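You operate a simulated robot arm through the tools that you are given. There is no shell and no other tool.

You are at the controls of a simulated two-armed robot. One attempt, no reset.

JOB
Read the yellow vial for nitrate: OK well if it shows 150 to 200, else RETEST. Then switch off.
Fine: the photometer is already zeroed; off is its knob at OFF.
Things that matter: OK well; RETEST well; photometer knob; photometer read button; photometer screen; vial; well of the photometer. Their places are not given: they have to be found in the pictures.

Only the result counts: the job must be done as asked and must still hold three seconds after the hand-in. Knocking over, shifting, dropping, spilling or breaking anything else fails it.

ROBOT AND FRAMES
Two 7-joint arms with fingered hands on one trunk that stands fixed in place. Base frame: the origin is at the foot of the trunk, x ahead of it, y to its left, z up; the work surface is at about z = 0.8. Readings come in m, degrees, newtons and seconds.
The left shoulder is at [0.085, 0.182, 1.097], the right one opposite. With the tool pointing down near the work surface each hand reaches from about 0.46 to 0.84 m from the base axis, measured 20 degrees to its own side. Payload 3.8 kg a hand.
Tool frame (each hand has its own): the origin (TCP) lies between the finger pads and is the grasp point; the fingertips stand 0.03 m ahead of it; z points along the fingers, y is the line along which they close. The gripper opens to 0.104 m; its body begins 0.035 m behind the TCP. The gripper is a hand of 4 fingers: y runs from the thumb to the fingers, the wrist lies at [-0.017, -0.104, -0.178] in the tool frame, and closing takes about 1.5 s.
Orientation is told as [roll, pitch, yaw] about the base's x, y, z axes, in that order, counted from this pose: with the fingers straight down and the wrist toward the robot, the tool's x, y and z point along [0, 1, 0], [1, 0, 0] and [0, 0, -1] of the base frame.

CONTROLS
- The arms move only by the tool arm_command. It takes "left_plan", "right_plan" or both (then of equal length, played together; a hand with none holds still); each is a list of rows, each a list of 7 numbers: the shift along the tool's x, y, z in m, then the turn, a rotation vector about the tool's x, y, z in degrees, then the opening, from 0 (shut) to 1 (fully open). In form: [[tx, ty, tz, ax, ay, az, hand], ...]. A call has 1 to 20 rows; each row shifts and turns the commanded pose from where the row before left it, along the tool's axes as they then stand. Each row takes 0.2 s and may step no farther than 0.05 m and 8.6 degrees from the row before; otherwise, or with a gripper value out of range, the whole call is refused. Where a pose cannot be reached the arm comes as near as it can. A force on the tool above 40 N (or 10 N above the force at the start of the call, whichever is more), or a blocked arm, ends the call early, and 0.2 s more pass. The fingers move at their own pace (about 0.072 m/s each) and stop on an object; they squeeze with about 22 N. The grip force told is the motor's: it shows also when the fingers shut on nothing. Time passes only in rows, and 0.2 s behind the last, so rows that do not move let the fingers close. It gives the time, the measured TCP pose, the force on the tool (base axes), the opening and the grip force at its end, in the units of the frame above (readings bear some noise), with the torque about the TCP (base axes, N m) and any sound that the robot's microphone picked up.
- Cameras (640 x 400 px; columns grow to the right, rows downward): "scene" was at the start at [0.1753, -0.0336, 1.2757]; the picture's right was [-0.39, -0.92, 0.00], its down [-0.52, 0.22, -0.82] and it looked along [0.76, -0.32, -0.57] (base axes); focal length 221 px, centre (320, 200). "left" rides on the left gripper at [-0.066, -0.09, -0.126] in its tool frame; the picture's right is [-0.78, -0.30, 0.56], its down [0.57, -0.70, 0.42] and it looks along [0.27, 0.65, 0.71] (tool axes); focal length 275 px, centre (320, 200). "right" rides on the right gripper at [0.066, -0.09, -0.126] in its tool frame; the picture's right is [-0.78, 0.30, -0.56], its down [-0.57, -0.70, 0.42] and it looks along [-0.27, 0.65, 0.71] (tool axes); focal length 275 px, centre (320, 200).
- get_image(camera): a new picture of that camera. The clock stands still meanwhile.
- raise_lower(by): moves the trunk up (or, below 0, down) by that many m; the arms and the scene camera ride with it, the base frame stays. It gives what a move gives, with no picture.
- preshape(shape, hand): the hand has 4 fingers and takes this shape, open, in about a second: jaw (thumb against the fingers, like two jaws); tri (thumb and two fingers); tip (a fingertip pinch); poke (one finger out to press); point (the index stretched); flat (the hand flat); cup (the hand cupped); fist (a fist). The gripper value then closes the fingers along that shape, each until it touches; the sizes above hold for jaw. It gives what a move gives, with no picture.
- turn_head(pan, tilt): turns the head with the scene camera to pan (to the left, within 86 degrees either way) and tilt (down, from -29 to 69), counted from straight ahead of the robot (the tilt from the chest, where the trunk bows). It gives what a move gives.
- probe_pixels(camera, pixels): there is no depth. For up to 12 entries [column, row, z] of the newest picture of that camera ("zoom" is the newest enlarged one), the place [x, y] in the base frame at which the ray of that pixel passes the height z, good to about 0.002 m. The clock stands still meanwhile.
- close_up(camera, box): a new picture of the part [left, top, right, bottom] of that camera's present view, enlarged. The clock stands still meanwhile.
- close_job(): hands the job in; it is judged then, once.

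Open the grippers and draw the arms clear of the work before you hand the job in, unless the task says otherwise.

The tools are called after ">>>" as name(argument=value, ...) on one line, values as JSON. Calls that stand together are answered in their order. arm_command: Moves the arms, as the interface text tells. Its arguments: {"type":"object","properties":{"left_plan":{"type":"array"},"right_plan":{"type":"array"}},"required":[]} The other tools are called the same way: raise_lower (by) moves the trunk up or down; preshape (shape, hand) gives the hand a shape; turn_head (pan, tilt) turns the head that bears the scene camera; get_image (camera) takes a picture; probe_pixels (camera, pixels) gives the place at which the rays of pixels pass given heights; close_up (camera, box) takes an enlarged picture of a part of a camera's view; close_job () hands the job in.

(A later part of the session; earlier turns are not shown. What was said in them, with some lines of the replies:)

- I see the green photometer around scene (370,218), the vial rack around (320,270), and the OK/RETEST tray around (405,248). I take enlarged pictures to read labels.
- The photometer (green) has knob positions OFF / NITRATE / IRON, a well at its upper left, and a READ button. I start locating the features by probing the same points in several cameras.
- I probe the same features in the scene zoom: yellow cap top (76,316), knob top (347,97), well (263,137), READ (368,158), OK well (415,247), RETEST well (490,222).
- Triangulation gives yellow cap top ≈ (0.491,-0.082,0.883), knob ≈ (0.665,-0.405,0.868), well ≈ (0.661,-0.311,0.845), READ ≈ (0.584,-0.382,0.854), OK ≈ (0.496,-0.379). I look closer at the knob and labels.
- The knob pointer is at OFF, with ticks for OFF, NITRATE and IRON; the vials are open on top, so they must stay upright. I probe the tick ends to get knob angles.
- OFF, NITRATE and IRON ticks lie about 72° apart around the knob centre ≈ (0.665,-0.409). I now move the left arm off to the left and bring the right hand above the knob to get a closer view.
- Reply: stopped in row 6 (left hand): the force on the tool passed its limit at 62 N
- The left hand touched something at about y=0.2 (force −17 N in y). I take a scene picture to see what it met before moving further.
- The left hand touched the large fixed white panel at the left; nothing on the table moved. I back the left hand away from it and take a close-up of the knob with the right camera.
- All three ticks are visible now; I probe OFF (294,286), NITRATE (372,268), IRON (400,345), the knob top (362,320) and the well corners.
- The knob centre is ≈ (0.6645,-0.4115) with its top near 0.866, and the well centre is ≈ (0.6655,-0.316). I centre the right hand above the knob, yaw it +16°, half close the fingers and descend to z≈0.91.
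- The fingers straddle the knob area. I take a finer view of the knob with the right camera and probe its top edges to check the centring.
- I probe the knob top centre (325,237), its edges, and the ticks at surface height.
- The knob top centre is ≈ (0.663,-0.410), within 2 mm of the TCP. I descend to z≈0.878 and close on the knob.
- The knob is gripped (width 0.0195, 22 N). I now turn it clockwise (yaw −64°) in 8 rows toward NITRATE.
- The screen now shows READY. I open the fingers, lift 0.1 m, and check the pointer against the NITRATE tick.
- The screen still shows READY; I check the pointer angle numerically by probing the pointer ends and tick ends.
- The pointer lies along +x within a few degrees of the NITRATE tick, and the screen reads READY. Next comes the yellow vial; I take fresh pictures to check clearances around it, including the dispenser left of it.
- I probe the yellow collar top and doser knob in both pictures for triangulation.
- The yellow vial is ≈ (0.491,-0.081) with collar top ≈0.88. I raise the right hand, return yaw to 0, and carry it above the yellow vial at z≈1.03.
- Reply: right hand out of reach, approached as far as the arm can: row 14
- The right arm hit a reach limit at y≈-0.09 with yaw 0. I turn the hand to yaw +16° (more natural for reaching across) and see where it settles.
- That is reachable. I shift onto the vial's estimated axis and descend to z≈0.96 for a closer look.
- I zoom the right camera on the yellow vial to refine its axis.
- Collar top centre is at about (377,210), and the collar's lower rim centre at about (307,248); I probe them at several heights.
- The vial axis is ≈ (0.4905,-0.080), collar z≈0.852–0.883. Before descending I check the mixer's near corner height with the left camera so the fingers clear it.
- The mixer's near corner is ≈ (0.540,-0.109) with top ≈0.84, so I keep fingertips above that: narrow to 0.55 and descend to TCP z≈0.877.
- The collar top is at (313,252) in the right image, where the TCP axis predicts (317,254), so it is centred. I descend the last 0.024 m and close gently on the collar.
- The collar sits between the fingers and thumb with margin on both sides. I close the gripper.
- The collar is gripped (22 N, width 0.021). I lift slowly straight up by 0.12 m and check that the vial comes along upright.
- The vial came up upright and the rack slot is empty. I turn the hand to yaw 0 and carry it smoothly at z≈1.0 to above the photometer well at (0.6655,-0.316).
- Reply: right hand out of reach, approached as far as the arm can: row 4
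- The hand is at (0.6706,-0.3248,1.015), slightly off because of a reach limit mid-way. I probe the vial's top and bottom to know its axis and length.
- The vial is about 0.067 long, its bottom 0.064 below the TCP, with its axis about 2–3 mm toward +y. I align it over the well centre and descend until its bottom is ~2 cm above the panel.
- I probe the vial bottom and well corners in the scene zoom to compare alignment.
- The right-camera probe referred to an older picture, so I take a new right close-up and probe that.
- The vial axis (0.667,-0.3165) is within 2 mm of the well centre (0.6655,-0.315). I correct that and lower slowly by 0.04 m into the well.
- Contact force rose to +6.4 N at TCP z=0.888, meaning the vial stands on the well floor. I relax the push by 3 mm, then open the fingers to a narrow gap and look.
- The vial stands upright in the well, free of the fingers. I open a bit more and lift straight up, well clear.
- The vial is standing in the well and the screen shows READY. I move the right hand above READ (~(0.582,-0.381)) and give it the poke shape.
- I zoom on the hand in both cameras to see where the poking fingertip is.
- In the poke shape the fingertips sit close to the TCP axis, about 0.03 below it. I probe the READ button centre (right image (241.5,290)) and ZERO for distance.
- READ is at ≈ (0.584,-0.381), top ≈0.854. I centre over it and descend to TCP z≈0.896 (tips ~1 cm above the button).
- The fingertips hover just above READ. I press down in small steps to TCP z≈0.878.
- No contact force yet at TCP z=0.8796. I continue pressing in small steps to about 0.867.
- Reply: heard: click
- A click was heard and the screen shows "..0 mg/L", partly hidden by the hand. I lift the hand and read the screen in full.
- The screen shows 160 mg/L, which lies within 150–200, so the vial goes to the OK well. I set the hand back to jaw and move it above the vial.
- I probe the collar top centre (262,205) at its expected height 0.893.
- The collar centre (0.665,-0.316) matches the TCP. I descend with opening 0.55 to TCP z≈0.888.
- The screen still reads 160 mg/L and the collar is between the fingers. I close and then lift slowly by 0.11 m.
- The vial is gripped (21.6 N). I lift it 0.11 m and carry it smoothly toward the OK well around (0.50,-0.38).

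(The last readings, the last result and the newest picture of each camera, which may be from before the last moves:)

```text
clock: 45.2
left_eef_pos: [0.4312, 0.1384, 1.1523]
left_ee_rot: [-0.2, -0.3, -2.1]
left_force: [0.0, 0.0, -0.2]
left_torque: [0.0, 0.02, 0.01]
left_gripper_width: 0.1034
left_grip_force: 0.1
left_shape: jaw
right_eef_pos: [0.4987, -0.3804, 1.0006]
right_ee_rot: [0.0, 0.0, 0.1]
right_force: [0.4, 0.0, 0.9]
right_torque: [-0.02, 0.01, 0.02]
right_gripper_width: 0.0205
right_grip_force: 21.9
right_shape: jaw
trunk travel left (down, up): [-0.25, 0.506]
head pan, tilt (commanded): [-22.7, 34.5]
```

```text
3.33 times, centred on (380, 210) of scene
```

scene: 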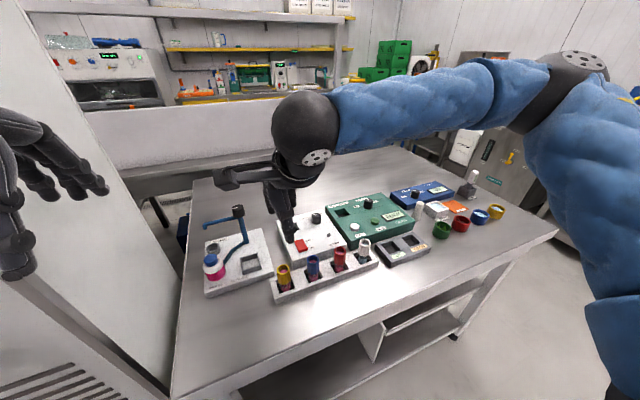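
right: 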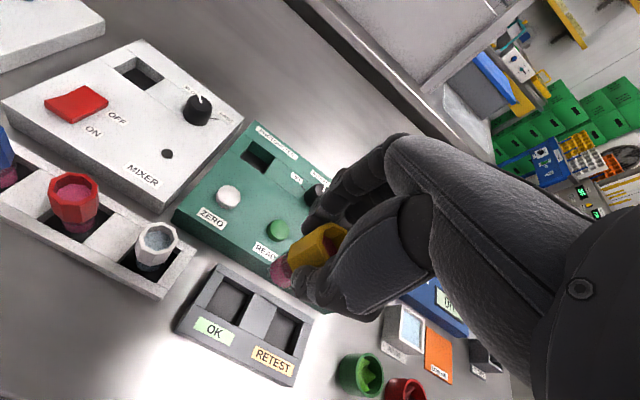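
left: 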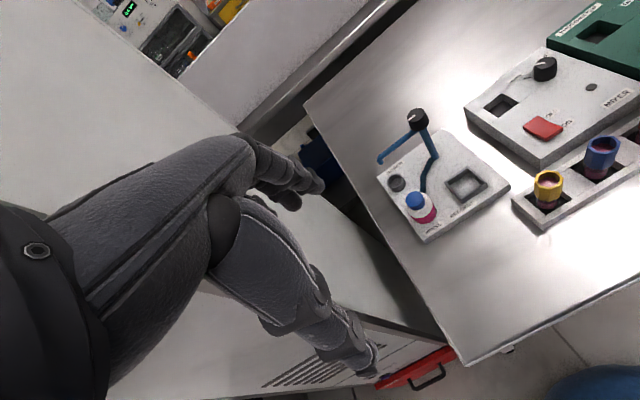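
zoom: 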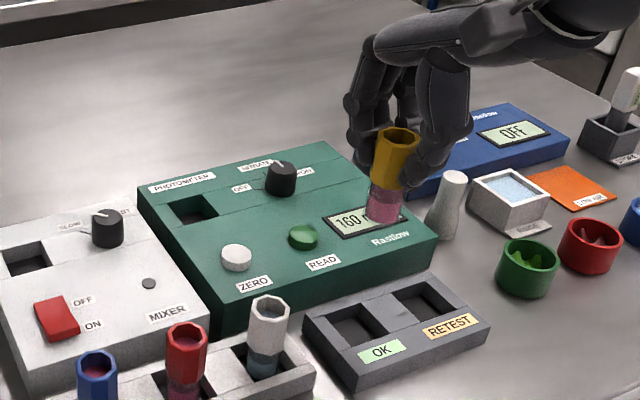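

The vial is held upright over the tray. I zoom the right camera on the OK/RETEST tray to locate the OK well corners and the photometer's front edge.

>>> close_up(camera="right", box=[170, 240, 330, 390])

```text
2.67 times, centred on (250, 315) of right
```

zoom: 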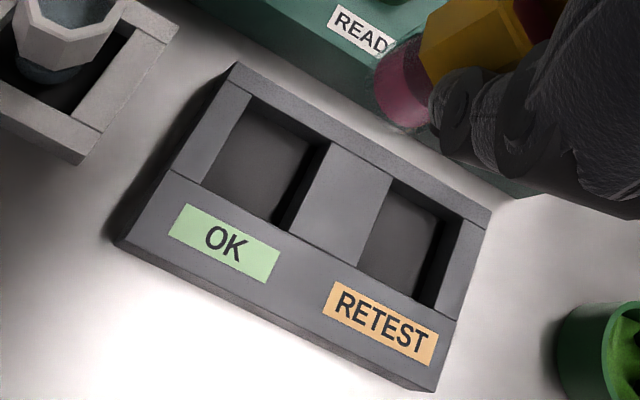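

I probe the OK well's corners at plausible tray-top heights.

>>> probe_pixels(camera="zoom", pixels=[[250, 97, 0.825], [330, 141, 0.825], [202, 183, 0.825], [287, 229, 0.825], [250, 97, 0.83], [330, 141, 0.83], [202, 183, 0.83], [287, 229, 0.83], [238, 62, 0.825], [118, 238, 0.825], [540, 193, 0.8], [405, 83, 0.937]])

>>> close_up(camera="scene", box=[360, 215, 460, 275])

```text
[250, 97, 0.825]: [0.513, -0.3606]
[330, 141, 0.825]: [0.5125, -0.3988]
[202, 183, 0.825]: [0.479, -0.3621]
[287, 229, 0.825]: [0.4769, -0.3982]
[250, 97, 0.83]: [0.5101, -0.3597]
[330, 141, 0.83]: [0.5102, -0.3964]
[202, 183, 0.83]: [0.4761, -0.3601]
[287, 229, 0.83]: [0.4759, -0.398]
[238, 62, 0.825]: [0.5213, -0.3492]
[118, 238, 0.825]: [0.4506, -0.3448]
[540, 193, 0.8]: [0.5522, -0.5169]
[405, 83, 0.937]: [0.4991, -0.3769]
```

```text
6.40 times, centred on (410, 245) of scene
```

zoom: 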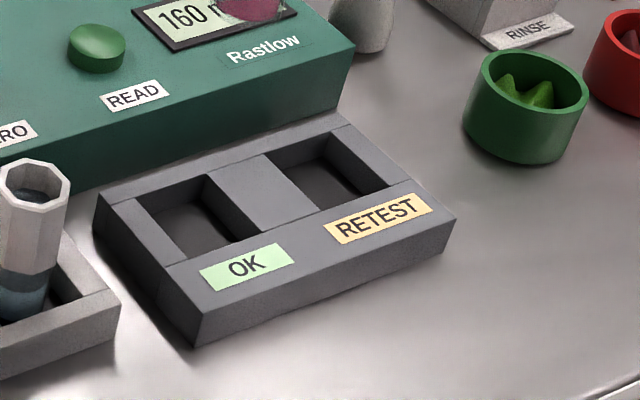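

I probe the same corners in the scene zoom, plus the photometer's front right corner.

>>> probe_pixels(camera="zoom", pixels=[[135, 197, 0.825], [207, 175, 0.825], [243, 241, 0.825], [170, 265, 0.825], [135, 197, 0.83], [207, 175, 0.83], [243, 241, 0.83], [170, 265, 0.83], [354, 47, 0.84], [338, 110, 0.8], [203, 310, 0.825], [190, 347, 0.8]])

```text
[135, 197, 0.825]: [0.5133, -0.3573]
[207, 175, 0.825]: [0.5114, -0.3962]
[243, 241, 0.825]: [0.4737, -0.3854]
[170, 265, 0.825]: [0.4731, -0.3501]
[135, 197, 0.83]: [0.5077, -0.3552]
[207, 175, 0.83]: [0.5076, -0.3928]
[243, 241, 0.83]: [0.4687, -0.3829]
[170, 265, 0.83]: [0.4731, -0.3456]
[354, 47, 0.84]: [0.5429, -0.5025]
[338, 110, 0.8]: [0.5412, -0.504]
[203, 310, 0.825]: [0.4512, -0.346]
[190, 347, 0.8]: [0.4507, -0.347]
```

The tray top is ≈0.825 and the OK well centre ≈ (0.495,-0.3795). I align the vial over it and descend until its bottom is ~2 cm above the tray.

>>> arm_command(right_plan=[[-0.0006, -0.004, 0, 0, 0, 0, 0.0], [0, 0, 0.01, 0, 0, 0, 0.0], [0, 0, 0.015, 0, 0, 0, 0.0], [0, 0, 0.015, 0, 0, 0, 0.0], [0, 0, 0.015, 0, 0, 0, 0.0], [0, 0, 0.015, 0, 0, 0, 0.0], [0, 0, 0.012, 0, 0, 0, 0.0], [0, 0, 0.006, 0, 0, 0, 0.0], [0, 0, 0, 0, 0, 0, 0.0]])

>>> close_up(camera="right", box=[210, 200, 350, 320])

>>> close_up(camera="scene", box=[360, 190, 460, 270])

```text
clock: 47.2
left_eef_pos: [0.4317, 0.1382, 1.1526]
left_ee_rot: [-0.3, -0.3, -2.2]
left_force: [-0.7, 1.1, -0.5]
left_torque: [0.05, 0.01, 0.01]
left_gripper_width: 0.1039
left_grip_force: 0.0
left_shape: jaw
right_eef_pos: [0.4958, -0.3805, 0.9109]
right_ee_rot: [0.0, -0.1, 0.2]
right_force: [0.1, 0.0, 0.1]
right_torque: [0.0, -0.01, -0.01]
right_gripper_width: 0.0205
right_grip_force: 22.0
right_shape: jaw
trunk travel left (down, up): [-0.25, 0.506]
head pan, tilt (commanded): [-22.7, 34.5]
```

```text
3.33 times, centred on (280, 260) of right
```

zoom: 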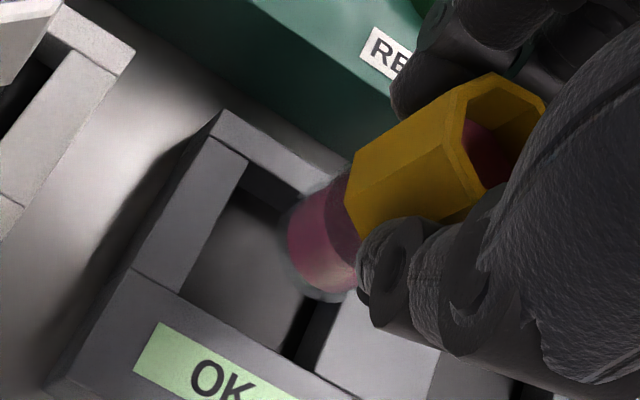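

```text
5.00 times, centred on (410, 230) of scene
```

zoom: 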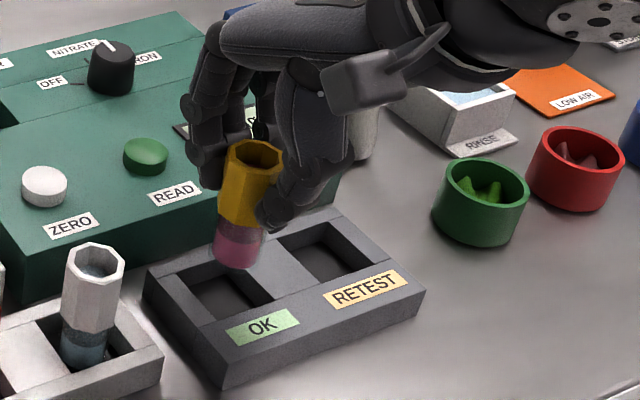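

I probe the vial bottom (237,256) in the scene zoom at its height, with the well corners.

>>> probe_pixels(camera="zoom", pixels=[[237, 256, 0.847], [237, 256, 0.843], [177, 277, 0.825], [207, 324, 0.825], [270, 302, 0.825], [255, 145, 0.917]])

>>> close_up(camera="right", box=[210, 205, 350, 320])

```text
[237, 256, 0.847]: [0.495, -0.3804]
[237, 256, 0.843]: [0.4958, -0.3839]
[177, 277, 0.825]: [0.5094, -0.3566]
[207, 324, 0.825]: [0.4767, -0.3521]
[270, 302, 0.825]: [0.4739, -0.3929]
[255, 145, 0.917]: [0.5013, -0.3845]
```

```text
3.48 times, centred on (280, 262) of right
```

zoom: 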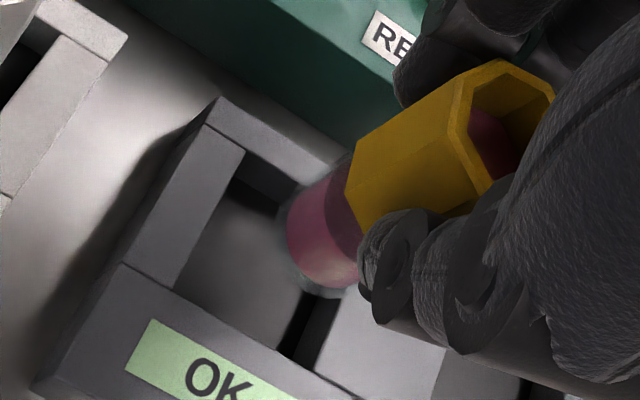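

I probe the same items in the right zoom: vial bottom (325,237) and well corners.

>>> probe_pixels(camera="zoom", pixels=[[326, 238, 0.847], [326, 238, 0.843], [326, 238, 0.851], [243, 152, 0.825], [178, 292, 0.825], [312, 364, 0.825], [500, 110, 0.917]])

```text
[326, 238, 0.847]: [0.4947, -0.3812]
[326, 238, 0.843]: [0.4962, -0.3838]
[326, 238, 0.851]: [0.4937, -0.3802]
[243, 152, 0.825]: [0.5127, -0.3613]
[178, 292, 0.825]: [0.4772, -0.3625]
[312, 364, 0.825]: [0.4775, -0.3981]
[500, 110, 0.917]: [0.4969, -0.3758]
```

Both cameras agree within a couple of mm. I nudge 1.5 mm in +y and lower slowly until contact, expected around TCP z≈0.876.

>>> arm_command(right_plan=[[0.0015, -0.0005, 0.006, 0, 0, 0, 0.0], [0, 0, 0.007, 0, 0, 0, 0.0], [0, 0, 0.007, 0, 0, 0, 0.0], [0, 0, 0.006, 0, 0, 0, 0.0], [0, 0, 0.005, 0, 0, 0, 0.0], [0, 0, 0.004, 0, 0, 0, 0.0], [0, 0, 0, 0, 0, 0, 0.0]])

>>> close_up(camera="right", box=[210, 180, 370, 320])

>>> close_up(camera="scene", box=[360, 190, 460, 270])

```text
clock: 48.8
left_eef_pos: [0.4304, 0.1395, 1.1524]
left_ee_rot: [-0.3, -0.3, -2.1]
left_force: [-0.1, 0.6, -0.4]
left_torque: [0.02, 0.03, -0.02]
left_gripper_width: 0.1035
left_grip_force: 0.1
left_shape: jaw
right_eef_pos: [0.4955, -0.3786, 0.8766]
right_ee_rot: [0.0, -0.1, 0.3]
right_force: [-0.3, -0.6, 0.0]
right_torque: [0.05, 0.02, 0.02]
right_gripper_width: 0.0202
right_grip_force: 21.7
right_shape: jaw
trunk travel left (down, up): [-0.25, 0.506]
head pan, tilt (commanded): [-22.7, 34.5]
```

```text
2.86 times, centred on (290, 250) of right
```

zoom: 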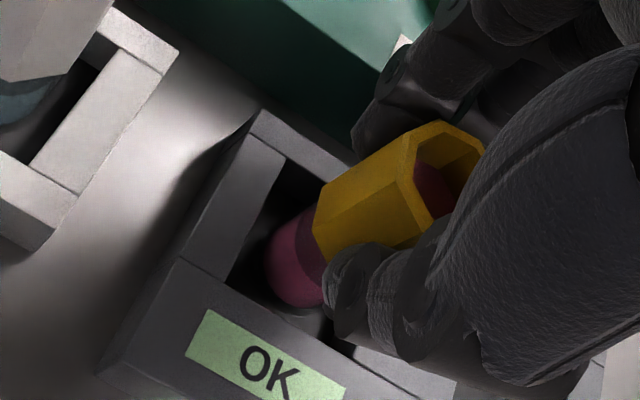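

```text
5.00 times, centred on (410, 230) of scene
```

zoom: 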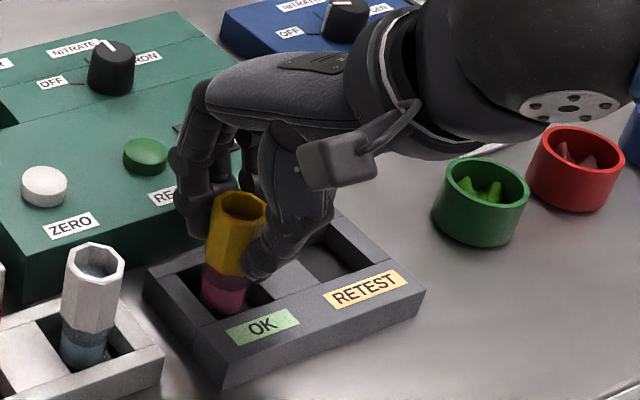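

No contact yet at 0.8766; the vial is inside the OK well. I keep lowering in 2 mm steps.

>>> arm_command(right_plan=[[0, 0, 0.002, 0, 0, 0, 0.0], [0, 0, 0.002, 0, 0, 0, 0.0], [0, 0, 0.002, 0, 0, 0, 0.0], [0, 0, 0, 0, 0, 0, 0.0]])

```text
clock: 49.8
left_eef_pos: [0.4293, 0.1398, 1.1534]
left_ee_rot: [-0.3, -0.4, -2.1]
left_force: [-0.5, 0.7, 0.0]
left_torque: [-0.01, 0.04, 0.01]
left_gripper_width: 0.1036
left_grip_force: 0.1
left_shape: jaw
right_eef_pos: [0.4942, -0.3772, 0.8734]
right_ee_rot: [-0.1, -0.5, 0.2]
right_force: [-1.6, -0.7, 20.3]
right_torque: [-0.02, -0.03, 0.01]
right_gripper_width: 0.0216
right_grip_force: 21.9
right_shape: jaw
trunk travel left (down, up): [-0.25, 0.506]
head pan, tilt (commanded): [-22.7, 34.5]
```

Contact: +20 N at TCP z=0.8734, so the vial is on the floor of the OK well. I relieve the push by 3 mm and open the fingers gradually.

>>> arm_command(right_plan=[[0, 0, -0.0015, 0, 0, 0, 0.0], [0, 0, -0.0015, 0, 0, 0, 0.0], [0, 0, 0, 0, 0, 0, 0.25], [0, 0, 0, 0, 0, 0, 0.35], [0, 0, 0, 0, 0, 0, 0.45], [0, 0, 0, 0, 0, 0, 0.5], [0, 0, 0, 0, 0, 0, 0.5]])

>>> close_up(camera="right", box=[210, 180, 370, 320])

>>> close_up(camera="scene", box=[360, 190, 460, 270])

```text
clock: 51.4
left_eef_pos: [0.4309, 0.1376, 1.1529]
left_ee_rot: [-0.3, -0.2, -2.2]
left_force: [0.3, -0.5, -0.3]
left_torque: [0.01, 0.03, 0.01]
left_gripper_width: 0.1036
left_grip_force: 0.1
left_shape: jaw
right_eef_pos: [0.4955, -0.3797, 0.8727]
right_ee_rot: [-0.1, -0.1, 0.1]
right_force: [-0.2, -0.3, 0.1]
right_torque: [0.04, -0.01, -0.02]
right_gripper_width: 0.0515
right_grip_force: 0.2
right_shape: jaw
trunk travel left (down, up): [-0.25, 0.506]
head pan, tilt (commanded): [-22.7, 34.5]
```

```text
2.86 times, centred on (290, 250) of right
```

zoom: 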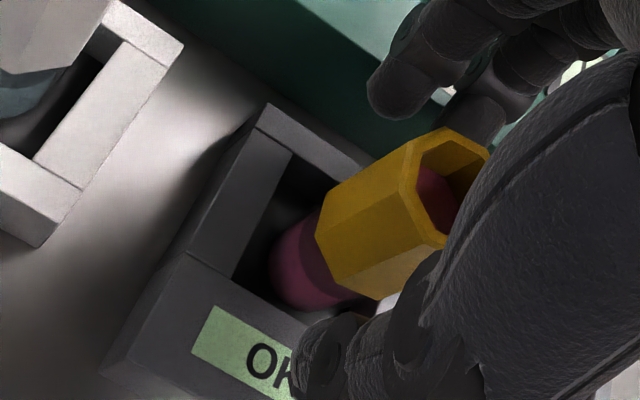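

```text
5.00 times, centred on (410, 230) of scene
```

zoom: 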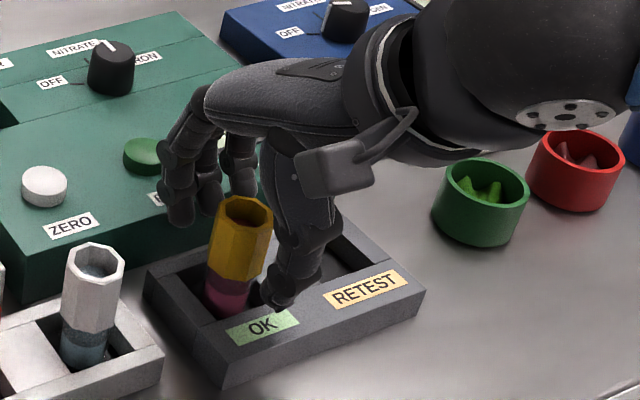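

The vial stands upright in the OK well and is released. I lift straight up, clear of it, and check.

>>> arm_command(right_plan=[[0, 0, 0, 0, 0, 0, 0.6], [0, 0, -0.01, 0, 0, 0, 0.6], [0, 0, -0.02, 0, 0, 0, 0.6], [0, 0, -0.03, 0, 0, 0, 0.6], [0, 0, -0.04, 0, 0, 0, 0.6], [0, 0, -0.03, 0, 0, 0, 0.6], [0, 0, 0, 0, 0, 0, 0.6]])

>>> get_image(camera="right")

>>> close_up(camera="scene", box=[310, 170, 450, 270])

```text
clock: 53.0
left_eef_pos: [0.4307, 0.1378, 1.1528]
left_ee_rot: [-0.4, -0.3, -2.1]
left_force: [0.6, -0.3, 0.3]
left_torque: [0.02, -0.02, 0.05]
left_gripper_width: 0.1036
left_grip_force: 0.0
left_shape: jaw
right_eef_pos: [0.4935, -0.3805, 1.0038]
right_ee_rot: [0.0, 0.0, 0.2]
right_force: [-0.7, -0.1, -0.3]
right_torque: [-0.04, 0.01, -0.01]
right_gripper_width: 0.0619
right_grip_force: 0.1
right_shape: jaw
trunk travel left (down, up): [-0.25, 0.506]
head pan, tilt (commanded): [-22.7, 34.5]
```

```text
taken
```

right: 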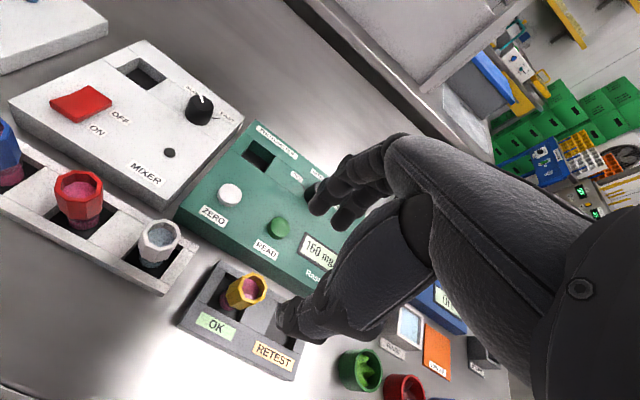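

```text
4.00 times, centred on (380, 220) of scene
```

zoom: 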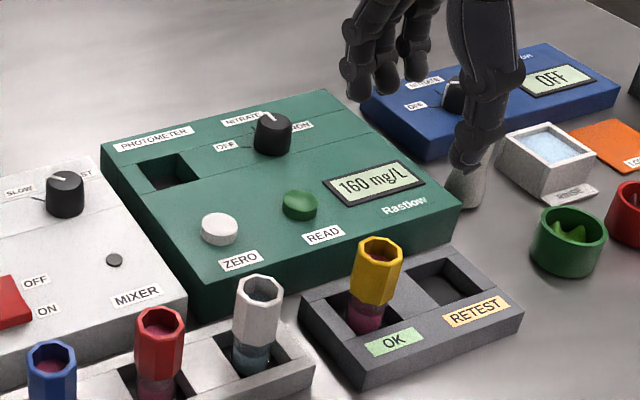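

The vial stands in the OK well; the screen still shows 160 mg/L. Now I bring the right hand back above the knob, with yaw −48°, to turn it to OFF.

>>> arm_command(right_plan=[[0, 0, -0.02, 0, 0, 0, 0.6], [-0.0076, 0.0424, 0, 0, 0, 0, 0.6], [-0.0076, 0.0424, 0, 0, 0, 0, 0.6], [-0.0076, 0.0424, 0, 0, 0, 0, 0.6], [-0.0077, 0.0424, 0, 0, 0, 0, 0.6], [0, 0, 0, 0, 0, 8, 0.6], [0, 0, 0, 0, 0, 8, 0.6], [0, 0, 0, 0, 0, 8, 0.6], [0, 0, 0, 0, 0, 8, 0.6], [0, 0, 0, 0, 0, 8, 0.6], [0, 0, 0, 0, 0, 8, 0.6], [0, 0, 0, 0, 0, 0, 0.6]])

>>> get_image(camera="right")

```text
clock: 55.6
left_eef_pos: [0.4304, 0.139, 1.153]
left_ee_rot: [-0.3, -0.2, -2.1]
left_force: [0.2, 0.1, -0.3]
left_torque: [0.01, 0.01, 0.01]
left_gripper_width: 0.1035
left_grip_force: 0.1
left_shape: jaw
right_eef_pos: [0.6638, -0.4091, 1.0232]
right_ee_rot: [0.0, -0.1, -48.0]
right_force: [-0.2, 0.6, -0.1]
right_torque: [0.0, -0.01, -0.04]
right_gripper_width: 0.062
right_grip_force: 0.3
right_shape: jaw
trunk travel left (down, up): [-0.25, 0.506]
head pan, tilt (commanded): [-22.7, 34.5]
```

```text
taken
```

right: 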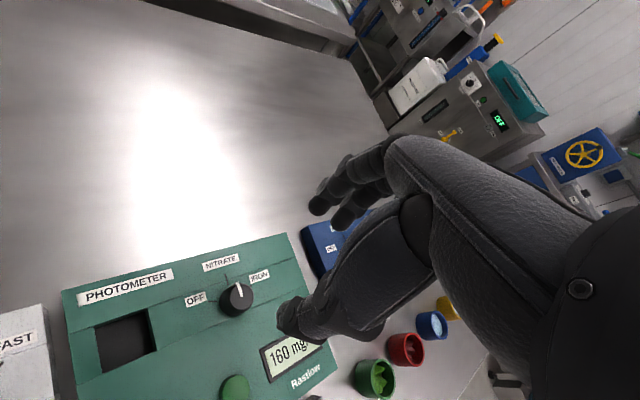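

The knob appears at (238,296) in the right image. I descend to z≈0.912 and check centring again.

>>> arm_command(right_plan=[[0.0012, 0.001, 0.04, 0, 0, 0, 0.6], [0, 0, 0.04, 0, 0, 0, 0.6], [0, 0, 0.031, 0, 0, 0, 0.6], [0, 0, 0, 0, 0, 0, 0.6]])

>>> close_up(camera="right", box=[230, 210, 350, 310])

```text
clock: 56.6
left_eef_pos: [0.4307, 0.1381, 1.1524]
left_ee_rot: [-0.3, -0.4, -2.0]
left_force: [-0.7, 0.3, 0.9]
left_torque: [-0.01, 0.01, -0.02]
left_gripper_width: 0.1036
left_grip_force: 0.0
left_shape: jaw
right_eef_pos: [0.6678, -0.4084, 0.9117]
right_ee_rot: [0.1, -0.1, -47.8]
right_force: [-0.9, -0.1, 0.5]
right_torque: [0.02, -0.03, -0.01]
right_gripper_width: 0.0621
right_grip_force: 0.0
right_shape: jaw
trunk travel left (down, up): [-0.25, 0.506]
head pan, tilt (commanded): [-22.7, 34.5]
```

```text
4.00 times, centred on (290, 260) of right
```

zoom: 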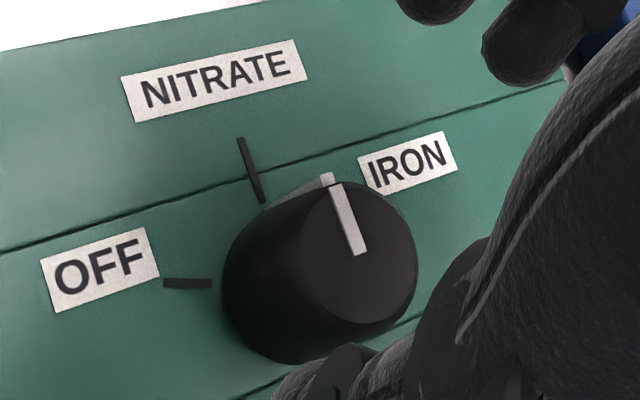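

I probe the knob top centre (358,252), the pointer tip and ticks.

>>> probe_pixels(camera="zoom", pixels=[[358, 252, 0.866], [336, 188, 0.866], [359, 252, 0.863], [263, 202, 0.84], [240, 140, 0.84], [212, 283, 0.84], [165, 282, 0.84]])

```text
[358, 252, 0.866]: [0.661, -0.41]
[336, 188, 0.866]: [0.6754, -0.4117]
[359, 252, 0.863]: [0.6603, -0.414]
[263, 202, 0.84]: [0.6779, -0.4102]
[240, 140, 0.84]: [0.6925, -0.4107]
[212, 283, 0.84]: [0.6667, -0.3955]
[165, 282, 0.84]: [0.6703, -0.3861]
```

The knob centre is ≈ (0.662,-0.411), while the TCP sits at (0.668,-0.408). I correct that, descend to z≈0.878, and close on the knob.

>>> arm_command(right_plan=[[-0.0054, -0.0015, 0.0, 0, 0, 0, 0.6], [0, 0, 0.017, 0, 0, 0, 0.6], [0, 0, 0.016, 0, 0, 0, 0.6], [0, 0, 0, 0, 0, 0, 0.4], [0, 0, 0, 0, 0, 0, 0.2], [0, 0, 0, 0, 0, 0, 0.0], [0, 0, 0, 0, 0, 0, 0.0], [0, 0, 0, 0, 0, 0, 0.0]])

>>> close_up(camera="right", box=[200, 160, 440, 360])

```text
clock: 58.4
left_eef_pos: [0.4303, 0.1385, 1.153]
left_ee_rot: [-0.3, -0.4, -2.0]
left_force: [0.2, -0.2, 0.2]
left_torque: [-0.03, -0.02, -0.01]
left_gripper_width: 0.1037
left_grip_force: 0.1
left_shape: jaw
right_eef_pos: [0.6615, -0.4113, 0.8795]
right_ee_rot: [0.0, 0.0, -47.8]
right_force: [-3.0, 4.7, -1.3]
right_torque: [0.12, 0.05, 0.0]
right_gripper_width: 0.0194
right_grip_force: 22.2
right_shape: jaw
trunk travel left (down, up): [-0.25, 0.506]
head pan, tilt (commanded): [-22.7, 34.5]
```

```text
2.00 times, centred on (320, 260) of right
```

zoom: 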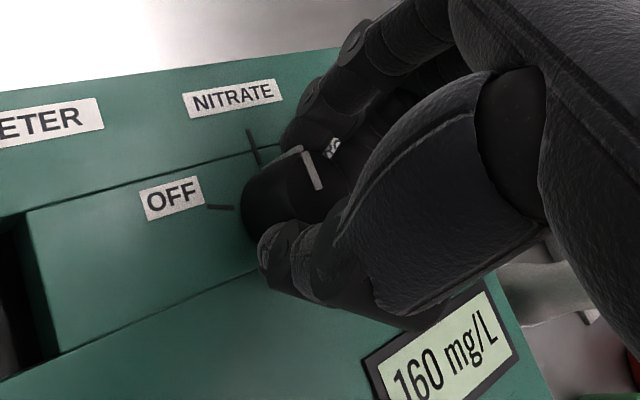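

The knob is gripped again (0.0194, 22 N). I turn it counter-clockwise (yaw +68°) back to OFF.

>>> arm_command(right_plan=[[0, 0, 0, 0, 0, -8, 0.0], [0, 0, 0, 0, 0, -8, 0.0], [0, 0, 0, 0, 0, -8, 0.0], [0, 0, 0, 0, 0, -8, 0.0], [0, 0, 0, 0, 0, -8, 0.0], [0, 0, 0, 0, 0, -8, 0.0], [0, 0, 0, 0, 0, -8, 0.0], [0, 0, 0, 0, 0, -8, 0.0], [0, 0, 0, 0, 0, -4, 0.0], [0, 0, 0, 0, 0, 0, 0.0]])

>>> close_up(camera="right", box=[200, 160, 440, 360])

>>> close_up(camera="scene", box=[320, 160, 440, 240])

```text
clock: 60.6
left_eef_pos: [0.43, 0.1391, 1.152]
left_ee_rot: [-0.3, -0.2, -2.0]
left_force: [-0.4, -1.1, -0.3]
left_torque: [0.0, 0.02, 0.02]
left_gripper_width: 0.1037
left_grip_force: 0.1
left_shape: jaw
right_eef_pos: [0.6611, -0.4113, 0.8807]
right_ee_rot: [0.0, 0.1, 20.1]
right_force: [0.8, 8.9, -1.2]
right_torque: [0.23, -0.09, -0.01]
right_gripper_width: 0.0189
right_grip_force: 22.4
right_shape: jaw
trunk travel left (down, up): [-0.25, 0.506]
head pan, tilt (commanded): [-22.7, 34.5]
```

```text
2.00 times, centred on (320, 260) of right
```

zoom: 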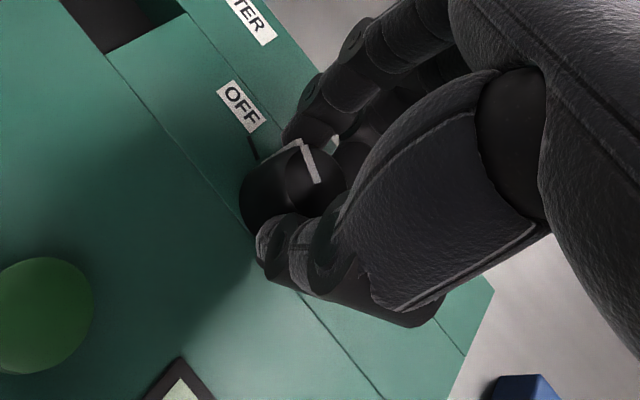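

```text
5.00 times, centred on (380, 200) of scene
```

zoom: 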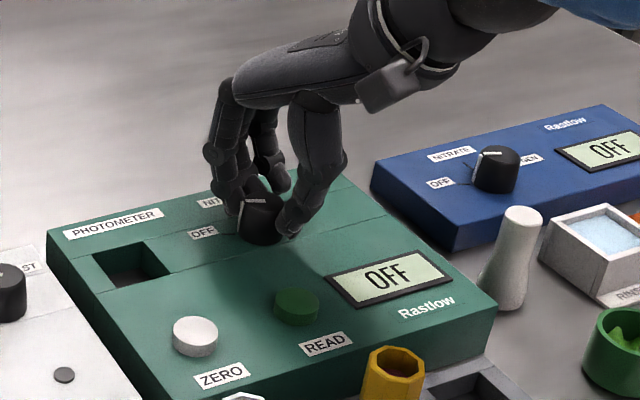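

The screen now shows OFF with the pointer at the OFF tick. I release the knob and lift straight up.

>>> arm_command(right_plan=[[0, 0, 0, 0, 0, 0, 0.3], [0, 0, 0, 0, 0, 0, 0.6], [0, 0, 0, 0, 0, 0, 0.6], [0, 0, -0.02, 0, 0, 0, 0.6], [0, 0, -0.04, 0, 0, 0, 0.6], [0, 0, -0.04, 0, 0, 0, 0.8], [0, 0, -0.04, 0, 0, 0, 1]])

>>> close_up(camera="right", box=[150, 230, 310, 350])

>>> close_up(camera="scene", box=[310, 170, 450, 270])

```text
clock: 62.2
left_eef_pos: [0.4296, 0.139, 1.1532]
left_ee_rot: [-0.3, -0.4, -2.0]
left_force: [-0.6, -0.2, 0.1]
left_torque: [-0.04, -0.07, 0.01]
left_gripper_width: 0.1037
left_grip_force: 0.1
left_shape: jaw
right_eef_pos: [0.661, -0.413, 1.0216]
right_ee_rot: [0.0, -0.1, 20.2]
right_force: [-1.0, -0.4, -0.3]
right_torque: [0.0, -0.02, 0.01]
right_gripper_width: 0.104
right_grip_force: 0.0
right_shape: jaw
trunk travel left (down, up): [-0.25, 0.506]
head pan, tilt (commanded): [-22.7, 34.5]
```

```text
3.33 times, centred on (230, 290) of right
```

zoom: 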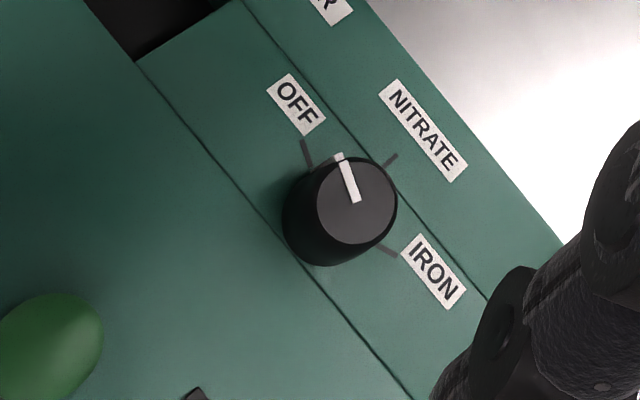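

```text
4.00 times, centred on (380, 220) of scene
```

zoom: 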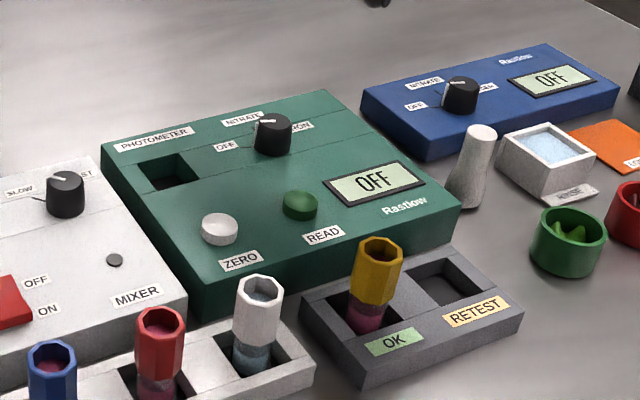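

The photometer is OFF, the pointer sits at OFF, and the yellow vial stands in the OK well. I retract the right arm up and back toward its start pose, gripper open.

>>> arm_command(right_plan=[[0, 0, -0.04, 0, 0, 0, 1], [0, 0, -0.04, 0, 0, 0, 1], [0, 0, -0.04, 0, 0, 0, 1], [0, 0, 0, 0, 0, 7, 1], [0, 0, 0, 0, 0, 7, 1], [0, 0, 0, 0, 0, 6.2, 1], [-0.0075, -0.045, 0, 0, 0, 0, 1], [-0.0075, -0.045, 0, 0, 0, 0, 1], [-0.0075, -0.045, 0, 0, 0, 0, 1], [-0.0075, -0.045, 0, 0, 0, 0, 1], [-0.0075, -0.045, 0, 0, 0, 0, 1], [0, 0, 0, 0, 0, 0, 1]])

>>> get_image(camera="scene")

>>> close_up(camera="scene", box=[200, 170, 460, 310])

```text
clock: 64.8
left_eef_pos: [0.4317, 0.1385, 1.1519]
left_ee_rot: [-0.3, -0.2, -2.1]
left_force: [0.0, 0.8, 0.0]
left_torque: [0.0, -0.06, 0.01]
left_gripper_width: 0.1039
left_grip_force: 0.1
left_shape: jaw
right_eef_pos: [0.4352, -0.4468, 1.1408]
right_ee_rot: [0.0, 0.0, 0.0]
right_force: [0.6, -0.5, -0.9]
right_torque: [0.01, -0.02, -0.02]
right_gripper_width: 0.1037
right_grip_force: 0.1
right_shape: jaw
trunk travel left (down, up): [-0.25, 0.506]
head pan, tilt (commanded): [-22.7, 34.5]
```

```text
taken
```

scene: 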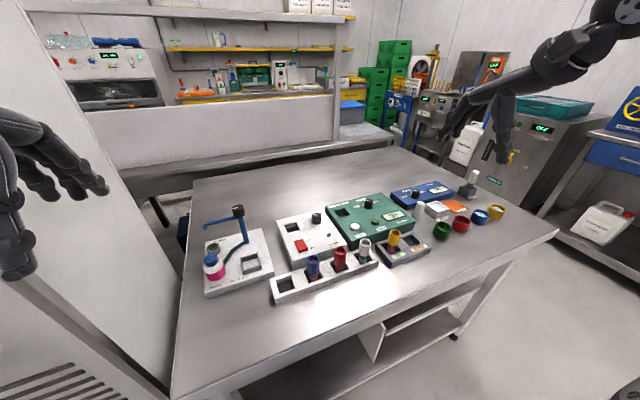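

```text
2.46 times, centred on (330, 240) of scene
```

zoom: 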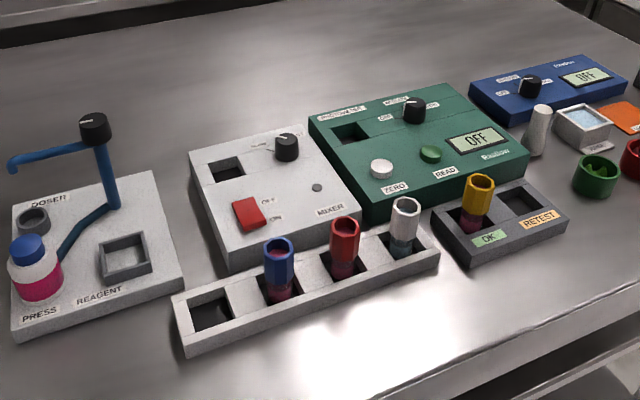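

The pictures show the yellow vial upright in the OK well, the photometer screen and knob at OFF, and everything else where it was. Both arms are clear with open grippers, so I hand the job in.

>>> close_job()

```text
The job is handed in.
```

The yellow vial read 160 mg/L on the nitrate setting. That is within 150 to 200, so I put it in the OK well. The photometer is switched off: its knob is at OFF and the screen shows OFF.

In the last pictures before hand-in, the vial stood upright in its well and nothing else on the table looked moved or spilled. Both arms were clear with the grippers open.

Early on, the left hand bumped the large white panel on the left side, with a peak force of 62 N. I backed it off, and nothing on the table moved.
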